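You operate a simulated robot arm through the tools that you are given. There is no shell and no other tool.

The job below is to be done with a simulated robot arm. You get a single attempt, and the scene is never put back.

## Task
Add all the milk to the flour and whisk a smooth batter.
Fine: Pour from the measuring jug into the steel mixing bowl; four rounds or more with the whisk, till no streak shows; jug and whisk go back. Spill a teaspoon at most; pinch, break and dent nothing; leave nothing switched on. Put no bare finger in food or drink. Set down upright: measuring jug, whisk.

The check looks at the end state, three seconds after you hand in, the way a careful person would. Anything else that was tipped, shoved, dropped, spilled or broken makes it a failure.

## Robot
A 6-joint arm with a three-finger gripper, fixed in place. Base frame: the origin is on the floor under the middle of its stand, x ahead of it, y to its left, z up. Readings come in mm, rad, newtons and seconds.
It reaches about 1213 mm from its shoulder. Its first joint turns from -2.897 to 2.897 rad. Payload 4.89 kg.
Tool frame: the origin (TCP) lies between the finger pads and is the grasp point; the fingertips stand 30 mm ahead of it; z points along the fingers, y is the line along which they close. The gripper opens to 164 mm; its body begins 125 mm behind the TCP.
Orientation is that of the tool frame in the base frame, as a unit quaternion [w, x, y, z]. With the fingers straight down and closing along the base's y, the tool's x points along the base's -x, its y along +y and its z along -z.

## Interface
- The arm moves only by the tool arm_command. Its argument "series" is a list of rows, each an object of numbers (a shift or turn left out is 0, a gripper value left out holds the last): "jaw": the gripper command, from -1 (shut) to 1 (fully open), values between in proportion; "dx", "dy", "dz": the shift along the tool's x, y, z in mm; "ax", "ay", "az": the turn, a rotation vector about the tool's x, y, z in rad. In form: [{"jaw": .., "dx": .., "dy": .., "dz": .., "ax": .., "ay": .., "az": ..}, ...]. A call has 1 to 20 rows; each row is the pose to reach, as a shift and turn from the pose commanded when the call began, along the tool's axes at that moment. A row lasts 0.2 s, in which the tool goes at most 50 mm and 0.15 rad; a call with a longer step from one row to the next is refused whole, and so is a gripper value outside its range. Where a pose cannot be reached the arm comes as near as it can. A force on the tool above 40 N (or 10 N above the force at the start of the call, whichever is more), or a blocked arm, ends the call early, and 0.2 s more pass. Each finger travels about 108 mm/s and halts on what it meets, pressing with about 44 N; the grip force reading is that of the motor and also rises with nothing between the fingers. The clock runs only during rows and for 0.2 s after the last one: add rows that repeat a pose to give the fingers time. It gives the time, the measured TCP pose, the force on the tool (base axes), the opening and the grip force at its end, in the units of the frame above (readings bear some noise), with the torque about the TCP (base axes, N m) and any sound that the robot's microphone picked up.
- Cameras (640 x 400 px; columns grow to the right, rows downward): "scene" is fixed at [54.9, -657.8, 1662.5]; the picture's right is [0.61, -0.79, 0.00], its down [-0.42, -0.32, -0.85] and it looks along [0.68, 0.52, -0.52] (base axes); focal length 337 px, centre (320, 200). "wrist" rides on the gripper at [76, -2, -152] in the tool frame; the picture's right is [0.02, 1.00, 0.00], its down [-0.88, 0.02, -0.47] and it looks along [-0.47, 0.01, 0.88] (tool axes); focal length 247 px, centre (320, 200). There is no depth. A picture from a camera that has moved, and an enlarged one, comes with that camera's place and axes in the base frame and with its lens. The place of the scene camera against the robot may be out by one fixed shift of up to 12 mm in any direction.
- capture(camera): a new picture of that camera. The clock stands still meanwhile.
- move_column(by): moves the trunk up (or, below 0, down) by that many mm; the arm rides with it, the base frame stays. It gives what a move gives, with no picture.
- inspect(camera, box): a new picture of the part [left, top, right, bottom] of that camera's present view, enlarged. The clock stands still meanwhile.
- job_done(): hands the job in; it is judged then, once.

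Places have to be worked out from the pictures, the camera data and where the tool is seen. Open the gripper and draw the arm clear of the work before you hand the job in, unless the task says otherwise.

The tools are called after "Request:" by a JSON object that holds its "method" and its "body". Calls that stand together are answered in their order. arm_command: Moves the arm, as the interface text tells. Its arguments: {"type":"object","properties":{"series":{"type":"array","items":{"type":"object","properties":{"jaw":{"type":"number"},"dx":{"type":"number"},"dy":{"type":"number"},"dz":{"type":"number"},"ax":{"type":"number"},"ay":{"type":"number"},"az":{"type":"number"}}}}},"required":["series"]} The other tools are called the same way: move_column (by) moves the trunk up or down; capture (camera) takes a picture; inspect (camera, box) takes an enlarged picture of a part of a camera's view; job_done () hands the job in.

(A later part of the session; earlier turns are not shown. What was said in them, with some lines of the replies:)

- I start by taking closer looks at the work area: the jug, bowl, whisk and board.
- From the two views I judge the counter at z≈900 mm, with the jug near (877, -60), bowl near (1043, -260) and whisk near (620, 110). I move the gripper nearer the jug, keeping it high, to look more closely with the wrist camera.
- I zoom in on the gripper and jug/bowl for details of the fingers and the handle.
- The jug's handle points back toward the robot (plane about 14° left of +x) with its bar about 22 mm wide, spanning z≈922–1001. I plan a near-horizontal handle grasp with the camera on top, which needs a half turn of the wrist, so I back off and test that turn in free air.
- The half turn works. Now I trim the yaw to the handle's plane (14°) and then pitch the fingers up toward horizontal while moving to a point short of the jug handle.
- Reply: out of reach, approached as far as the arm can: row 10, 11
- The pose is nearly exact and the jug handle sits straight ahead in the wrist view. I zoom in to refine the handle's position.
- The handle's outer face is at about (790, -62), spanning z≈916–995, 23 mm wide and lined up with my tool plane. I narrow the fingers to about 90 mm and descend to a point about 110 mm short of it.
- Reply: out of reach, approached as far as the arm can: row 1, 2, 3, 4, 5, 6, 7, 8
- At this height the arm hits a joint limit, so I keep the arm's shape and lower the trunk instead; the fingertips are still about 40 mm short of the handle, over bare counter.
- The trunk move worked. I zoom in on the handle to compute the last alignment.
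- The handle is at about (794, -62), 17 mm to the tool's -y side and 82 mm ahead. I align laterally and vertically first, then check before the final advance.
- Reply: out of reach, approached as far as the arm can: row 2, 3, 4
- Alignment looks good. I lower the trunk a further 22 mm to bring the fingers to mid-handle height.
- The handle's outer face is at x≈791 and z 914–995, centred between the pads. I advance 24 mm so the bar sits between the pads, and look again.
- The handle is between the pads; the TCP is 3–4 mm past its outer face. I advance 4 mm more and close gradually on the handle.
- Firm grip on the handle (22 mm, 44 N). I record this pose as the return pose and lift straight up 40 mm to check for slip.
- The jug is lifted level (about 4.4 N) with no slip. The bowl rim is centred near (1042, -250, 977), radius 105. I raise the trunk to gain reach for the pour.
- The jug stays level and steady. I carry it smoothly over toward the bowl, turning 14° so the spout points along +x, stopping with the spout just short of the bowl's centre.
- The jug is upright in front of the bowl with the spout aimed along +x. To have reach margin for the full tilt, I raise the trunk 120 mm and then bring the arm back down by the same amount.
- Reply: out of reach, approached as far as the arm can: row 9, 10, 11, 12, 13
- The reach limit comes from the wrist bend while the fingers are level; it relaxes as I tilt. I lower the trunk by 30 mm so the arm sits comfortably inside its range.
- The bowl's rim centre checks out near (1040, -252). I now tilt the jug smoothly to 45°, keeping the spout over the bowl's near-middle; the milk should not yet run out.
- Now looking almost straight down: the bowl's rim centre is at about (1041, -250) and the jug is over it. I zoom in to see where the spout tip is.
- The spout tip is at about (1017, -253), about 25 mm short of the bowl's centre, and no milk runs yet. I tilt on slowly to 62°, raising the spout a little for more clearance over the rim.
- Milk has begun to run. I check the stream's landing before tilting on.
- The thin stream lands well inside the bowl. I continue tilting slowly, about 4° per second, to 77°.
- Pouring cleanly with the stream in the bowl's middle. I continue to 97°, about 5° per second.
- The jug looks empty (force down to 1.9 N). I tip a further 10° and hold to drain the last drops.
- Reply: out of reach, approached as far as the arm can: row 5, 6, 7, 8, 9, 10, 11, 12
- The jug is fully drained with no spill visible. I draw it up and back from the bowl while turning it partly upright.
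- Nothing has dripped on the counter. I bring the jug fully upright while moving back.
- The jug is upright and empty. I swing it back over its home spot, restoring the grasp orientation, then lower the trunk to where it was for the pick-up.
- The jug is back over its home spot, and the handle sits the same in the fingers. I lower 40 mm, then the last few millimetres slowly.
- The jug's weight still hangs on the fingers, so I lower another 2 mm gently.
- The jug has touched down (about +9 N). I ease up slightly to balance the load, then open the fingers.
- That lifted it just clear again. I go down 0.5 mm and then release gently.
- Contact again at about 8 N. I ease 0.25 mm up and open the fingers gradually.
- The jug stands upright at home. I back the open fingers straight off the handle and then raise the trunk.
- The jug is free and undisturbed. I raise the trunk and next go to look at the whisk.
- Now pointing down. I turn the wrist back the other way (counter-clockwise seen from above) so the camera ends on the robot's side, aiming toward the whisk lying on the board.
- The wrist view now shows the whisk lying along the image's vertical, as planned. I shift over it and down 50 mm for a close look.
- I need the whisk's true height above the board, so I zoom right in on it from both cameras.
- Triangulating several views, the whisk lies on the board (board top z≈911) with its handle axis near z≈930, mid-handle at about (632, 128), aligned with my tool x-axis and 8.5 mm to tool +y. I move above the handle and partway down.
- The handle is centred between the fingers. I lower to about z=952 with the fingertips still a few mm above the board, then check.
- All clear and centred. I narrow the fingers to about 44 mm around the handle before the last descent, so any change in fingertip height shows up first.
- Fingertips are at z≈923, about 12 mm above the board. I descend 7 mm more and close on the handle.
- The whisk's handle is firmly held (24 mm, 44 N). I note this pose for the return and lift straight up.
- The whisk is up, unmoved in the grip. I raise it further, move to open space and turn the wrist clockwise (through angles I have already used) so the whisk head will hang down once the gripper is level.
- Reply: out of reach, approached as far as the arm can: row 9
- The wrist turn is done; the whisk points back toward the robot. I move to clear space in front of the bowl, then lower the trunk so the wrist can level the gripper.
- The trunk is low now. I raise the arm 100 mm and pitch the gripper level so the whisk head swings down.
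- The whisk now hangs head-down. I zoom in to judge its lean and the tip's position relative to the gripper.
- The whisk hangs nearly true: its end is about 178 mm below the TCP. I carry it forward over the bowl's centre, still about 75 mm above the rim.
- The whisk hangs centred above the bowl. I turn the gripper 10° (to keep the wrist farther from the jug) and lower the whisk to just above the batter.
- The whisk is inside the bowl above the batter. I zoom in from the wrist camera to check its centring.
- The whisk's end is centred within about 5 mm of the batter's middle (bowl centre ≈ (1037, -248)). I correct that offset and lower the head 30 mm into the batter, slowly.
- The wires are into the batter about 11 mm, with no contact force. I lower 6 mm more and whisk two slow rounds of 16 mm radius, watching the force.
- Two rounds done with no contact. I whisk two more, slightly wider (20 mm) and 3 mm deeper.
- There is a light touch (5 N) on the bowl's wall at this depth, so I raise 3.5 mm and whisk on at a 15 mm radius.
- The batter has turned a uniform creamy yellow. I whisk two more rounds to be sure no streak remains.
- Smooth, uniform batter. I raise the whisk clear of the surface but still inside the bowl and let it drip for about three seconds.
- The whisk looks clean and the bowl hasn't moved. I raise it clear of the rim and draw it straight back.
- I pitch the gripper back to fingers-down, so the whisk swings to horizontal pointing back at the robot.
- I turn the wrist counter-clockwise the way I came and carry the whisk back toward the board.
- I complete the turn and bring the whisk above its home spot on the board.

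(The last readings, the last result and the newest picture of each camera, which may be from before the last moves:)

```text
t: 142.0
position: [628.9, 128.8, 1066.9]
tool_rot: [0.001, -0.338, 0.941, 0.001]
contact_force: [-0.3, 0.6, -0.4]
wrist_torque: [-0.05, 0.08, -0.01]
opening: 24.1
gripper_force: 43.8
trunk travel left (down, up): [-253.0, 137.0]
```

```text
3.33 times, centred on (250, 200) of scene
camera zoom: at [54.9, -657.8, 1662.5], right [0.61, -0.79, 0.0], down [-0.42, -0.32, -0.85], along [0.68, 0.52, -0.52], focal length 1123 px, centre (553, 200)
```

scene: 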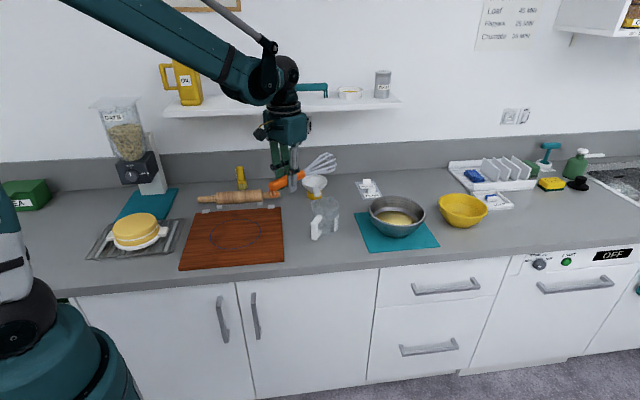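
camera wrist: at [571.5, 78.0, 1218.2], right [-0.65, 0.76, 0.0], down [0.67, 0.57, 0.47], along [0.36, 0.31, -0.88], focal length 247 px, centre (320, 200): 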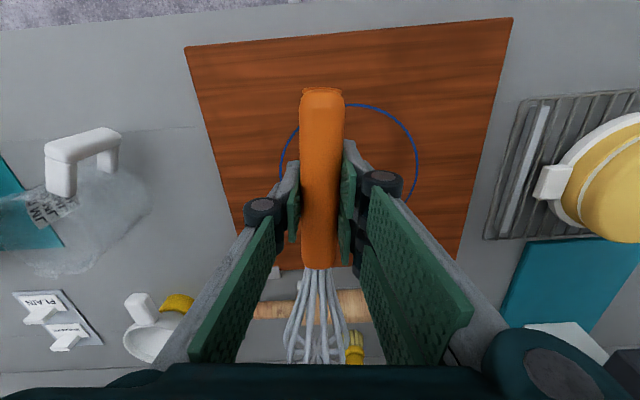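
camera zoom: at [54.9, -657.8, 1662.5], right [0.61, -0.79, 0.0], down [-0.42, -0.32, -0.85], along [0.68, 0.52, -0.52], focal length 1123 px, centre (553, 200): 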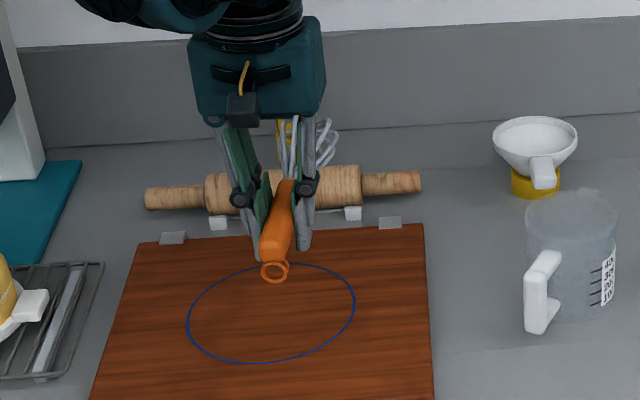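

The view matches the one right after pick-up to within 2 mm. I trim that and lower the whisk to about 3 mm above the release height.

Request:
{"method": "arm_command", "body": {"series": [{"dx": 0.2, "dy": -1, "dz": 20}, {"dx": 0.5, "dy": -2.2, "dz": 45}, {"dx": 0.5, "dy": -2.2, "dz": 70}, {"dx": 0.5, "dy": -2.2, "dz": 90}, {"dx": 0.5, "dy": -2.2, "dz": 104}, {"dx": 0.5, "dy": -2.2, "dz": 112}, {"dx": 0.5, "dy": -2.2, "dz": 116}, {"dx": 0.5, "dy": -2.2, "dz": 116}]}}

Request:
{"method": "inspect", "body": {"camera": "scene", "box": [210, 190, 290, 260]}}

```text
t: 143.8
position: [632.4, 125.8, 952.3]
tool_rot: [0.001, -0.337, 0.942, 0.0]
contact_force: [0.2, -0.1, -0.7]
wrist_torque: [0.0, 0.04, 0.01]
opening: 23.6
gripper_force: 44.0
trunk travel left (down, up): [-253.0, 137.0]
```

```text
5.71 times, centred on (250, 225) of scene
camera zoom: at [54.9, -657.8, 1662.5], right [0.61, -0.79, 0.0], down [-0.42, -0.32, -0.85], along [0.68, 0.52, -0.52], focal length 1925 px, centre (720, 57)
```

zoom: 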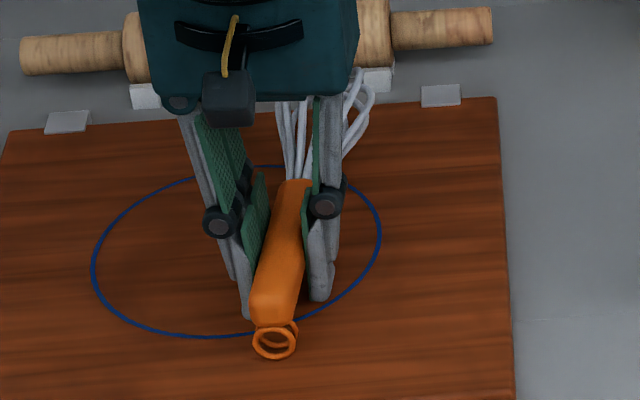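

Almost down. I lower in 1 mm steps with a 1 mm sideways trim, watching for touch-down.

Request:
{"method": "arm_command", "body": {"series": [{"dy": 0.5, "dz": 1}, {"dy": 1, "dz": 2}, {"dy": 1, "dz": 3}, {"dy": 1, "dz": 3}]}}

Request:
{"method": "capture", "body": {"camera": "wrist"}}

```text
t: 144.8
position: [630.6, 125.5, 949.2]
tool_rot: [0.001, -0.337, 0.941, 0.001]
contact_force: [10.0, 1.4, 21.9]
wrist_torque: [-0.74, 0.75, 0.24]
opening: 24.3
gripper_force: 43.8
trunk travel left (down, up): [-253.0, 137.0]
```

```text
taken
camera wrist: at [572.9, 75.4, 1100.5], right [-0.65, 0.76, 0.0], down [0.67, 0.57, 0.47], along [0.36, 0.31, -0.88], focal length 247 px, centre (320, 200)
```

wrist: 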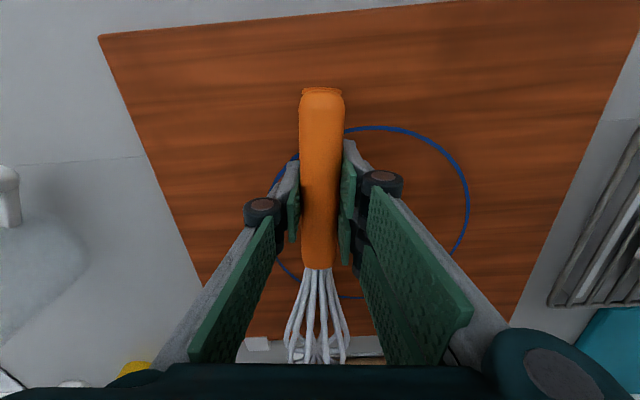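

The handle's tail end touched first (22 N) because the whisk turned about 1.4° in the grip during whisking. I ease up 1.5 mm and tilt 1.4° to bring the head level again.

Request:
{"method": "arm_command", "body": {"series": [{"dz": -0.8, "ay": 0.008}, {"dz": -1.5, "ay": 0.016}, {"dz": -1.5, "ay": 0.025}, {"dz": -1.5, "ay": 0.025}]}}

```text
t: 145.8
position: [631.5, 126.2, 950.0]
tool_rot: [-0.01, -0.336, 0.942, -0.003]
contact_force: [0.2, 0.3, -1.1]
wrist_torque: [-0.03, 0.04, 0.02]
opening: 23.9
gripper_force: 44.1
trunk travel left (down, up): [-253.0, 137.0]
```

Free again. I lower 1.5 mm and read the force.

Request:
{"method": "arm_command", "body": {"series": [{"dz": 0.5}, {"dz": 1}, {"dz": 1.5}, {"dz": 1.5}]}}

```text
t: 146.8
position: [631.7, 126.3, 948.9]
tool_rot: [-0.01, -0.337, 0.941, -0.004]
contact_force: [0.6, 0.7, 8.6]
wrist_torque: [0.78, -0.9, 0.05]
opening: 24.0
gripper_force: 43.7
trunk travel left (down, up): [-253.0, 137.0]
```

Now the head's wires rest on the board (8.6 N, about 139 mm ahead of the grip) and the tail is within about 1 mm. I ease 0.4 mm up and open the fingers gradually.

Request:
{"method": "arm_command", "body": {"series": [{"dz": -0.4}, {"dz": -0.4, "jaw": -0.78}, {"dz": -0.4, "jaw": -0.71}, {"dz": -0.4, "jaw": -0.68}, {"dz": -0.4, "jaw": -0.62}, {"dz": -0.4, "jaw": -0.5}, {"dz": -0.4, "jaw": -0.35}, {"dz": -0.4, "jaw": -0.1}, {"dz": -0.4, "jaw": 0.1}, {"dz": -0.4, "jaw": 0.1}]}}

Request:
{"method": "capture", "body": {"camera": "wrist"}}

Request:
{"method": "inspect", "body": {"camera": "scene", "box": [210, 180, 290, 260]}}

```text
t: 149.0
position: [632.7, 125.2, 949.6]
tool_rot: [-0.011, -0.338, 0.941, -0.004]
contact_force: [-1.0, 0.4, -0.5]
wrist_torque: [0.02, -0.03, 0.01]
opening: 90.0
gripper_force: 0.1
trunk travel left (down, up): [-253.0, 137.0]
```

```text
taken
camera wrist: at [577.5, 77.1, 1101.6], right [-0.65, 0.76, 0.0], down [0.68, 0.58, 0.45], along [0.34, 0.3, -0.89], focal length 247 px, centre (320, 200)
```

wrist: 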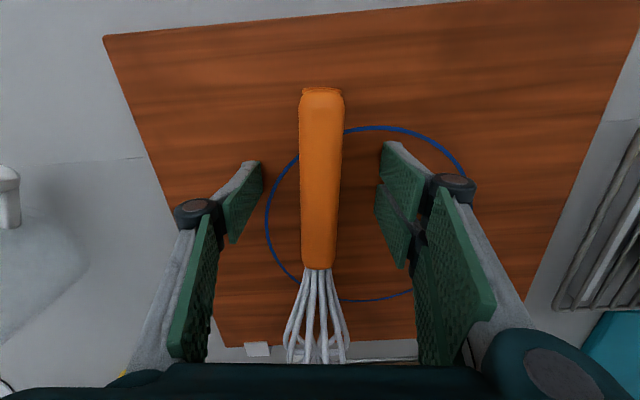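

```text
5.00 times, centred on (250, 220) of scene
camera zoom: at [54.9, -657.8, 1662.5], right [0.61, -0.79, 0.0], down [-0.42, -0.32, -0.85], along [0.68, 0.52, -0.52], focal length 1684 px, centre (670, 100)
```

zoom: 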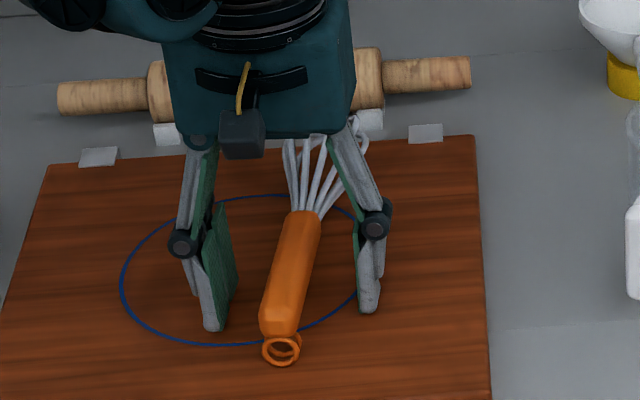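

The whisk lies where it was (within about 4 mm). I lift the open gripper straight up and away.

Request:
{"method": "arm_command", "body": {"series": [{"dz": -10}, {"dz": -30}, {"dz": -60}, {"dz": -100}, {"dz": -145}, {"dz": -190}, {"dz": -230}, {"dz": -250}, {"dz": -250}]}}

Request:
{"method": "capture", "body": {"camera": "wrist"}}

Request:
{"method": "capture", "body": {"camera": "scene"}}

Request:
{"method": "inspect", "body": {"camera": "scene", "box": [170, 170, 350, 280]}}

```text
t: 151.0
position: [634.0, 131.9, 1199.8]
tool_rot: [-0.011, -0.337, 0.941, -0.004]
contact_force: [-0.2, -0.7, 0.2]
wrist_torque: [0.01, -0.04, -0.01]
opening: 90.2
gripper_force: 0.0
trunk travel left (down, up): [-253.0, 137.0]
```

```text
taken
camera wrist: at [580.7, 81.9, 1353.1], right [-0.65, 0.76, 0.0], down [0.68, 0.58, 0.45], along [0.34, 0.3, -0.89], focal length 247 px, centre (320, 200)
```

wrist: 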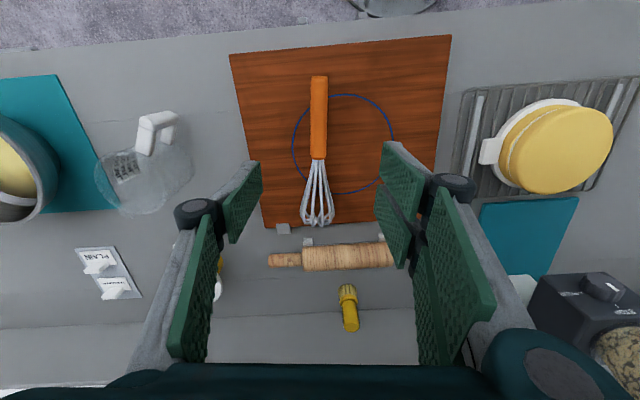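

```text
taken
```

scene: 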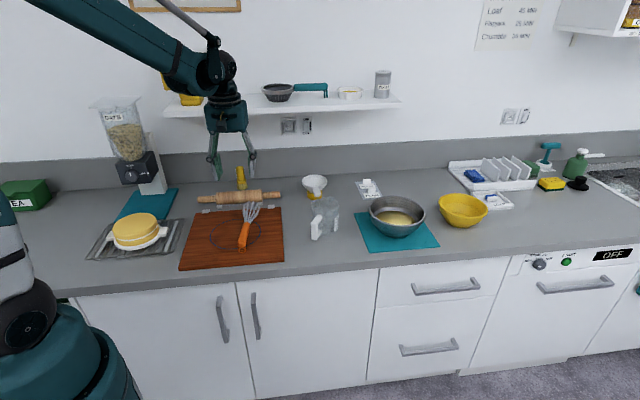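

```text
3.56 times, centred on (260, 225) of scene
camera zoom: at [54.9, -657.8, 1662.5], right [0.61, -0.79, 0.0], down [-0.42, -0.32, -0.85], along [0.68, 0.52, -0.52], focal length 1198 px, centre (533, 111)
```

zoom: 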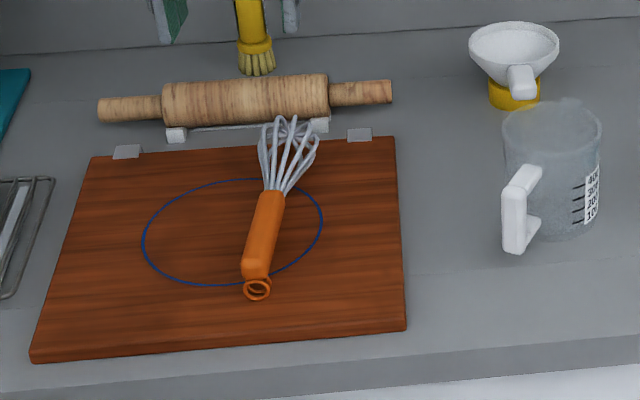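

Everything matches the starting layout. I check the bowl, mat and counter closely for drips or streaks.

Request:
{"method": "inspect", "body": {"camera": "scene", "box": [300, 170, 460, 270]}}

Request:
{"method": "inspect", "body": {"camera": "scene", "box": [350, 185, 450, 250]}}

Request:
{"method": "inspect", "body": {"camera": "scene", "box": [200, 190, 350, 290]}}

```text
4.00 times, centred on (380, 220) of scene
camera zoom: at [54.9, -657.8, 1662.5], right [0.61, -0.79, 0.0], down [-0.42, -0.32, -0.85], along [0.68, 0.52, -0.52], focal length 1347 px, centre (80, 120)
```

zoom: 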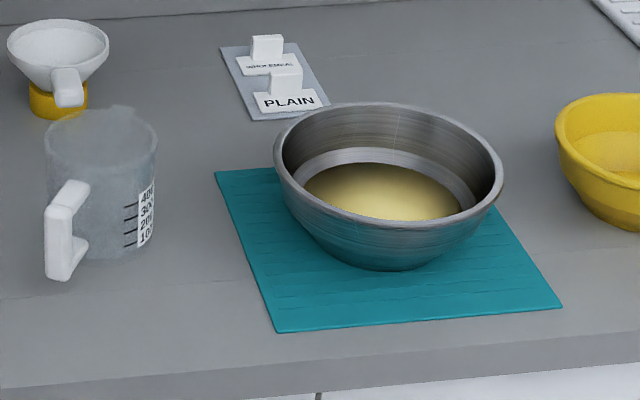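

```text
6.15 times, centred on (400, 218) of scene
camera zoom: at [54.9, -657.8, 1662.5], right [0.61, -0.79, 0.0], down [-0.42, -0.32, -0.85], along [0.68, 0.52, -0.52], focal length 2073 px, centre (-172, 92)
```

zoom: 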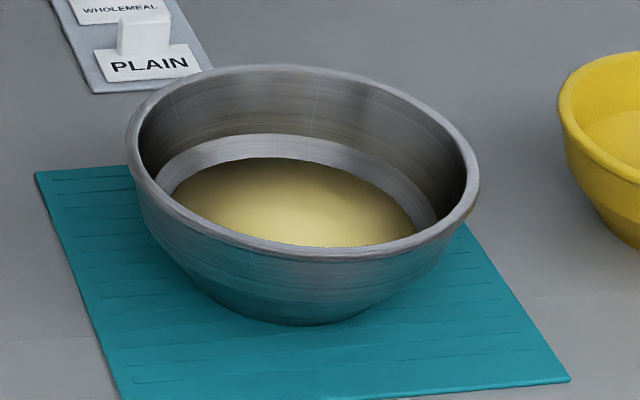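

```text
4.00 times, centred on (275, 240) of scene
camera zoom: at [54.9, -657.8, 1662.5], right [0.61, -0.79, 0.0], down [-0.42, -0.32, -0.85], along [0.68, 0.52, -0.52], focal length 1347 px, centre (500, 40)
```

zoom: 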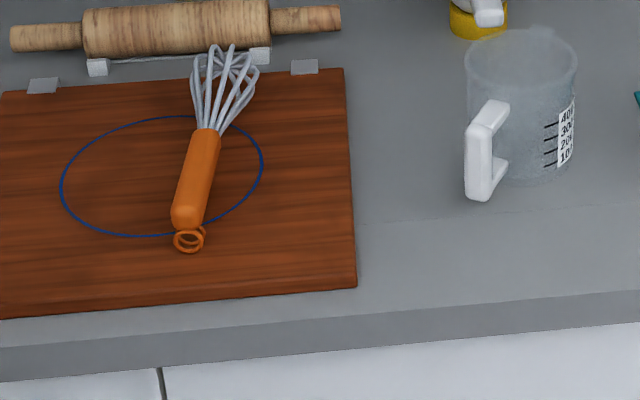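

No spills, smooth batter, jug and whisk back in place. I open the gripper fully and draw the arm back and up, clear of the work.

Request:
{"method": "arm_command", "body": {"series": [{"jaw": 0.3, "dx": 15, "dz": -15}, {"jaw": 0.6, "dx": 40, "dy": 1, "dz": -35}, {"jaw": 1, "dx": 70, "dy": 2, "dz": -55}, {"dx": 100, "dy": 3, "dz": -72}, {"dx": 130, "dy": 4, "dz": -88}, {"dx": 155, "dy": 5, "dz": -100}, {"dx": 164, "dy": 5.6, "dz": -105}, {"dx": 164, "dy": 5.6, "dz": -105}]}}

Request:
{"method": "capture", "body": {"camera": "scene"}}

Request:
{"method": "capture", "body": {"camera": "wrist"}}

```text
t: 152.8
position: [507.5, 31.6, 1310.3]
tool_rot: [-0.011, -0.337, 0.941, -0.004]
contact_force: [-0.1, 0.1, 0.0]
wrist_torque: [0.02, -0.06, 0.03]
opening: 163.9
gripper_force: 0.1
trunk travel left (down, up): [-253.0, 137.0]
```

```text
taken
```

scene: 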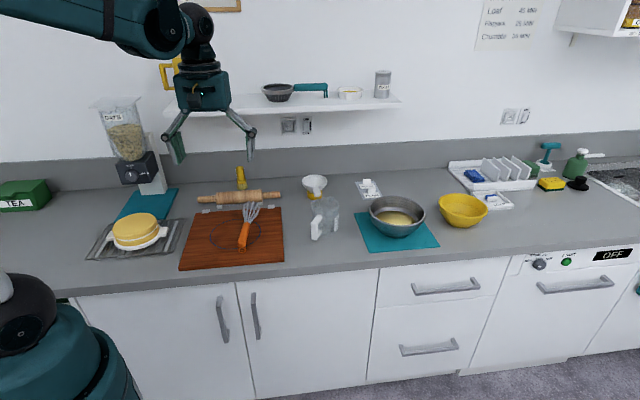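

```text
taken
camera wrist: at [452.8, -17.3, 1463.0], right [-0.65, 0.76, 0.0], down [0.68, 0.58, 0.45], along [0.34, 0.3, -0.89], focal length 247 px, centre (320, 200)
```

wrist: 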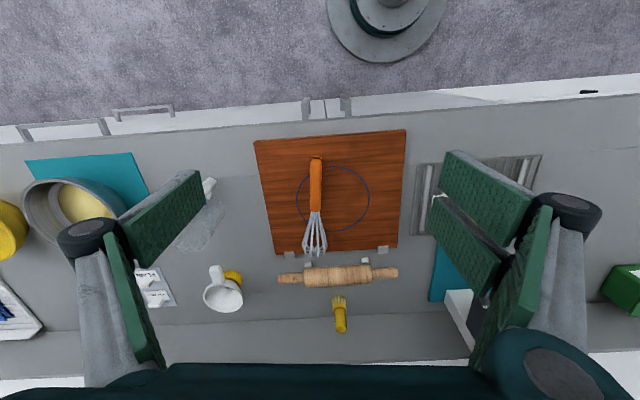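

All milk is in the bowl, the batter is smooth and even, the jug and whisk are back in place, nothing is spilled, and the open gripper is clear of the counter. I hand the job in.

Request:
{"method": "job_done", "body": {}}

```text
The job is handed in.
```

The batter is made and I've handed in the job. All the milk went from the jug into the steel bowl, and eight rounds with the whisk left it an even yellow with no streaks showing.

- **Spills:** I saw none on the counter, the mat or the board. The whisk looked clean when it left the bowl.
- **Jug and whisk:** The jug stands upright back in its place. The whisk lies on the board as it did at the start, within about 4 mm of its old position.
- **Contact:** The whisk touched the bowl lightly once (about 5 N) during the third and fourth rounds. I raised it and made the circle smaller. The bowl did not move, and I saw no mark on it.
- **At the end:** Nothing else looked moved in the last pictures, and I switched nothing on. The gripper is open, with the arm drawn clear of the work.
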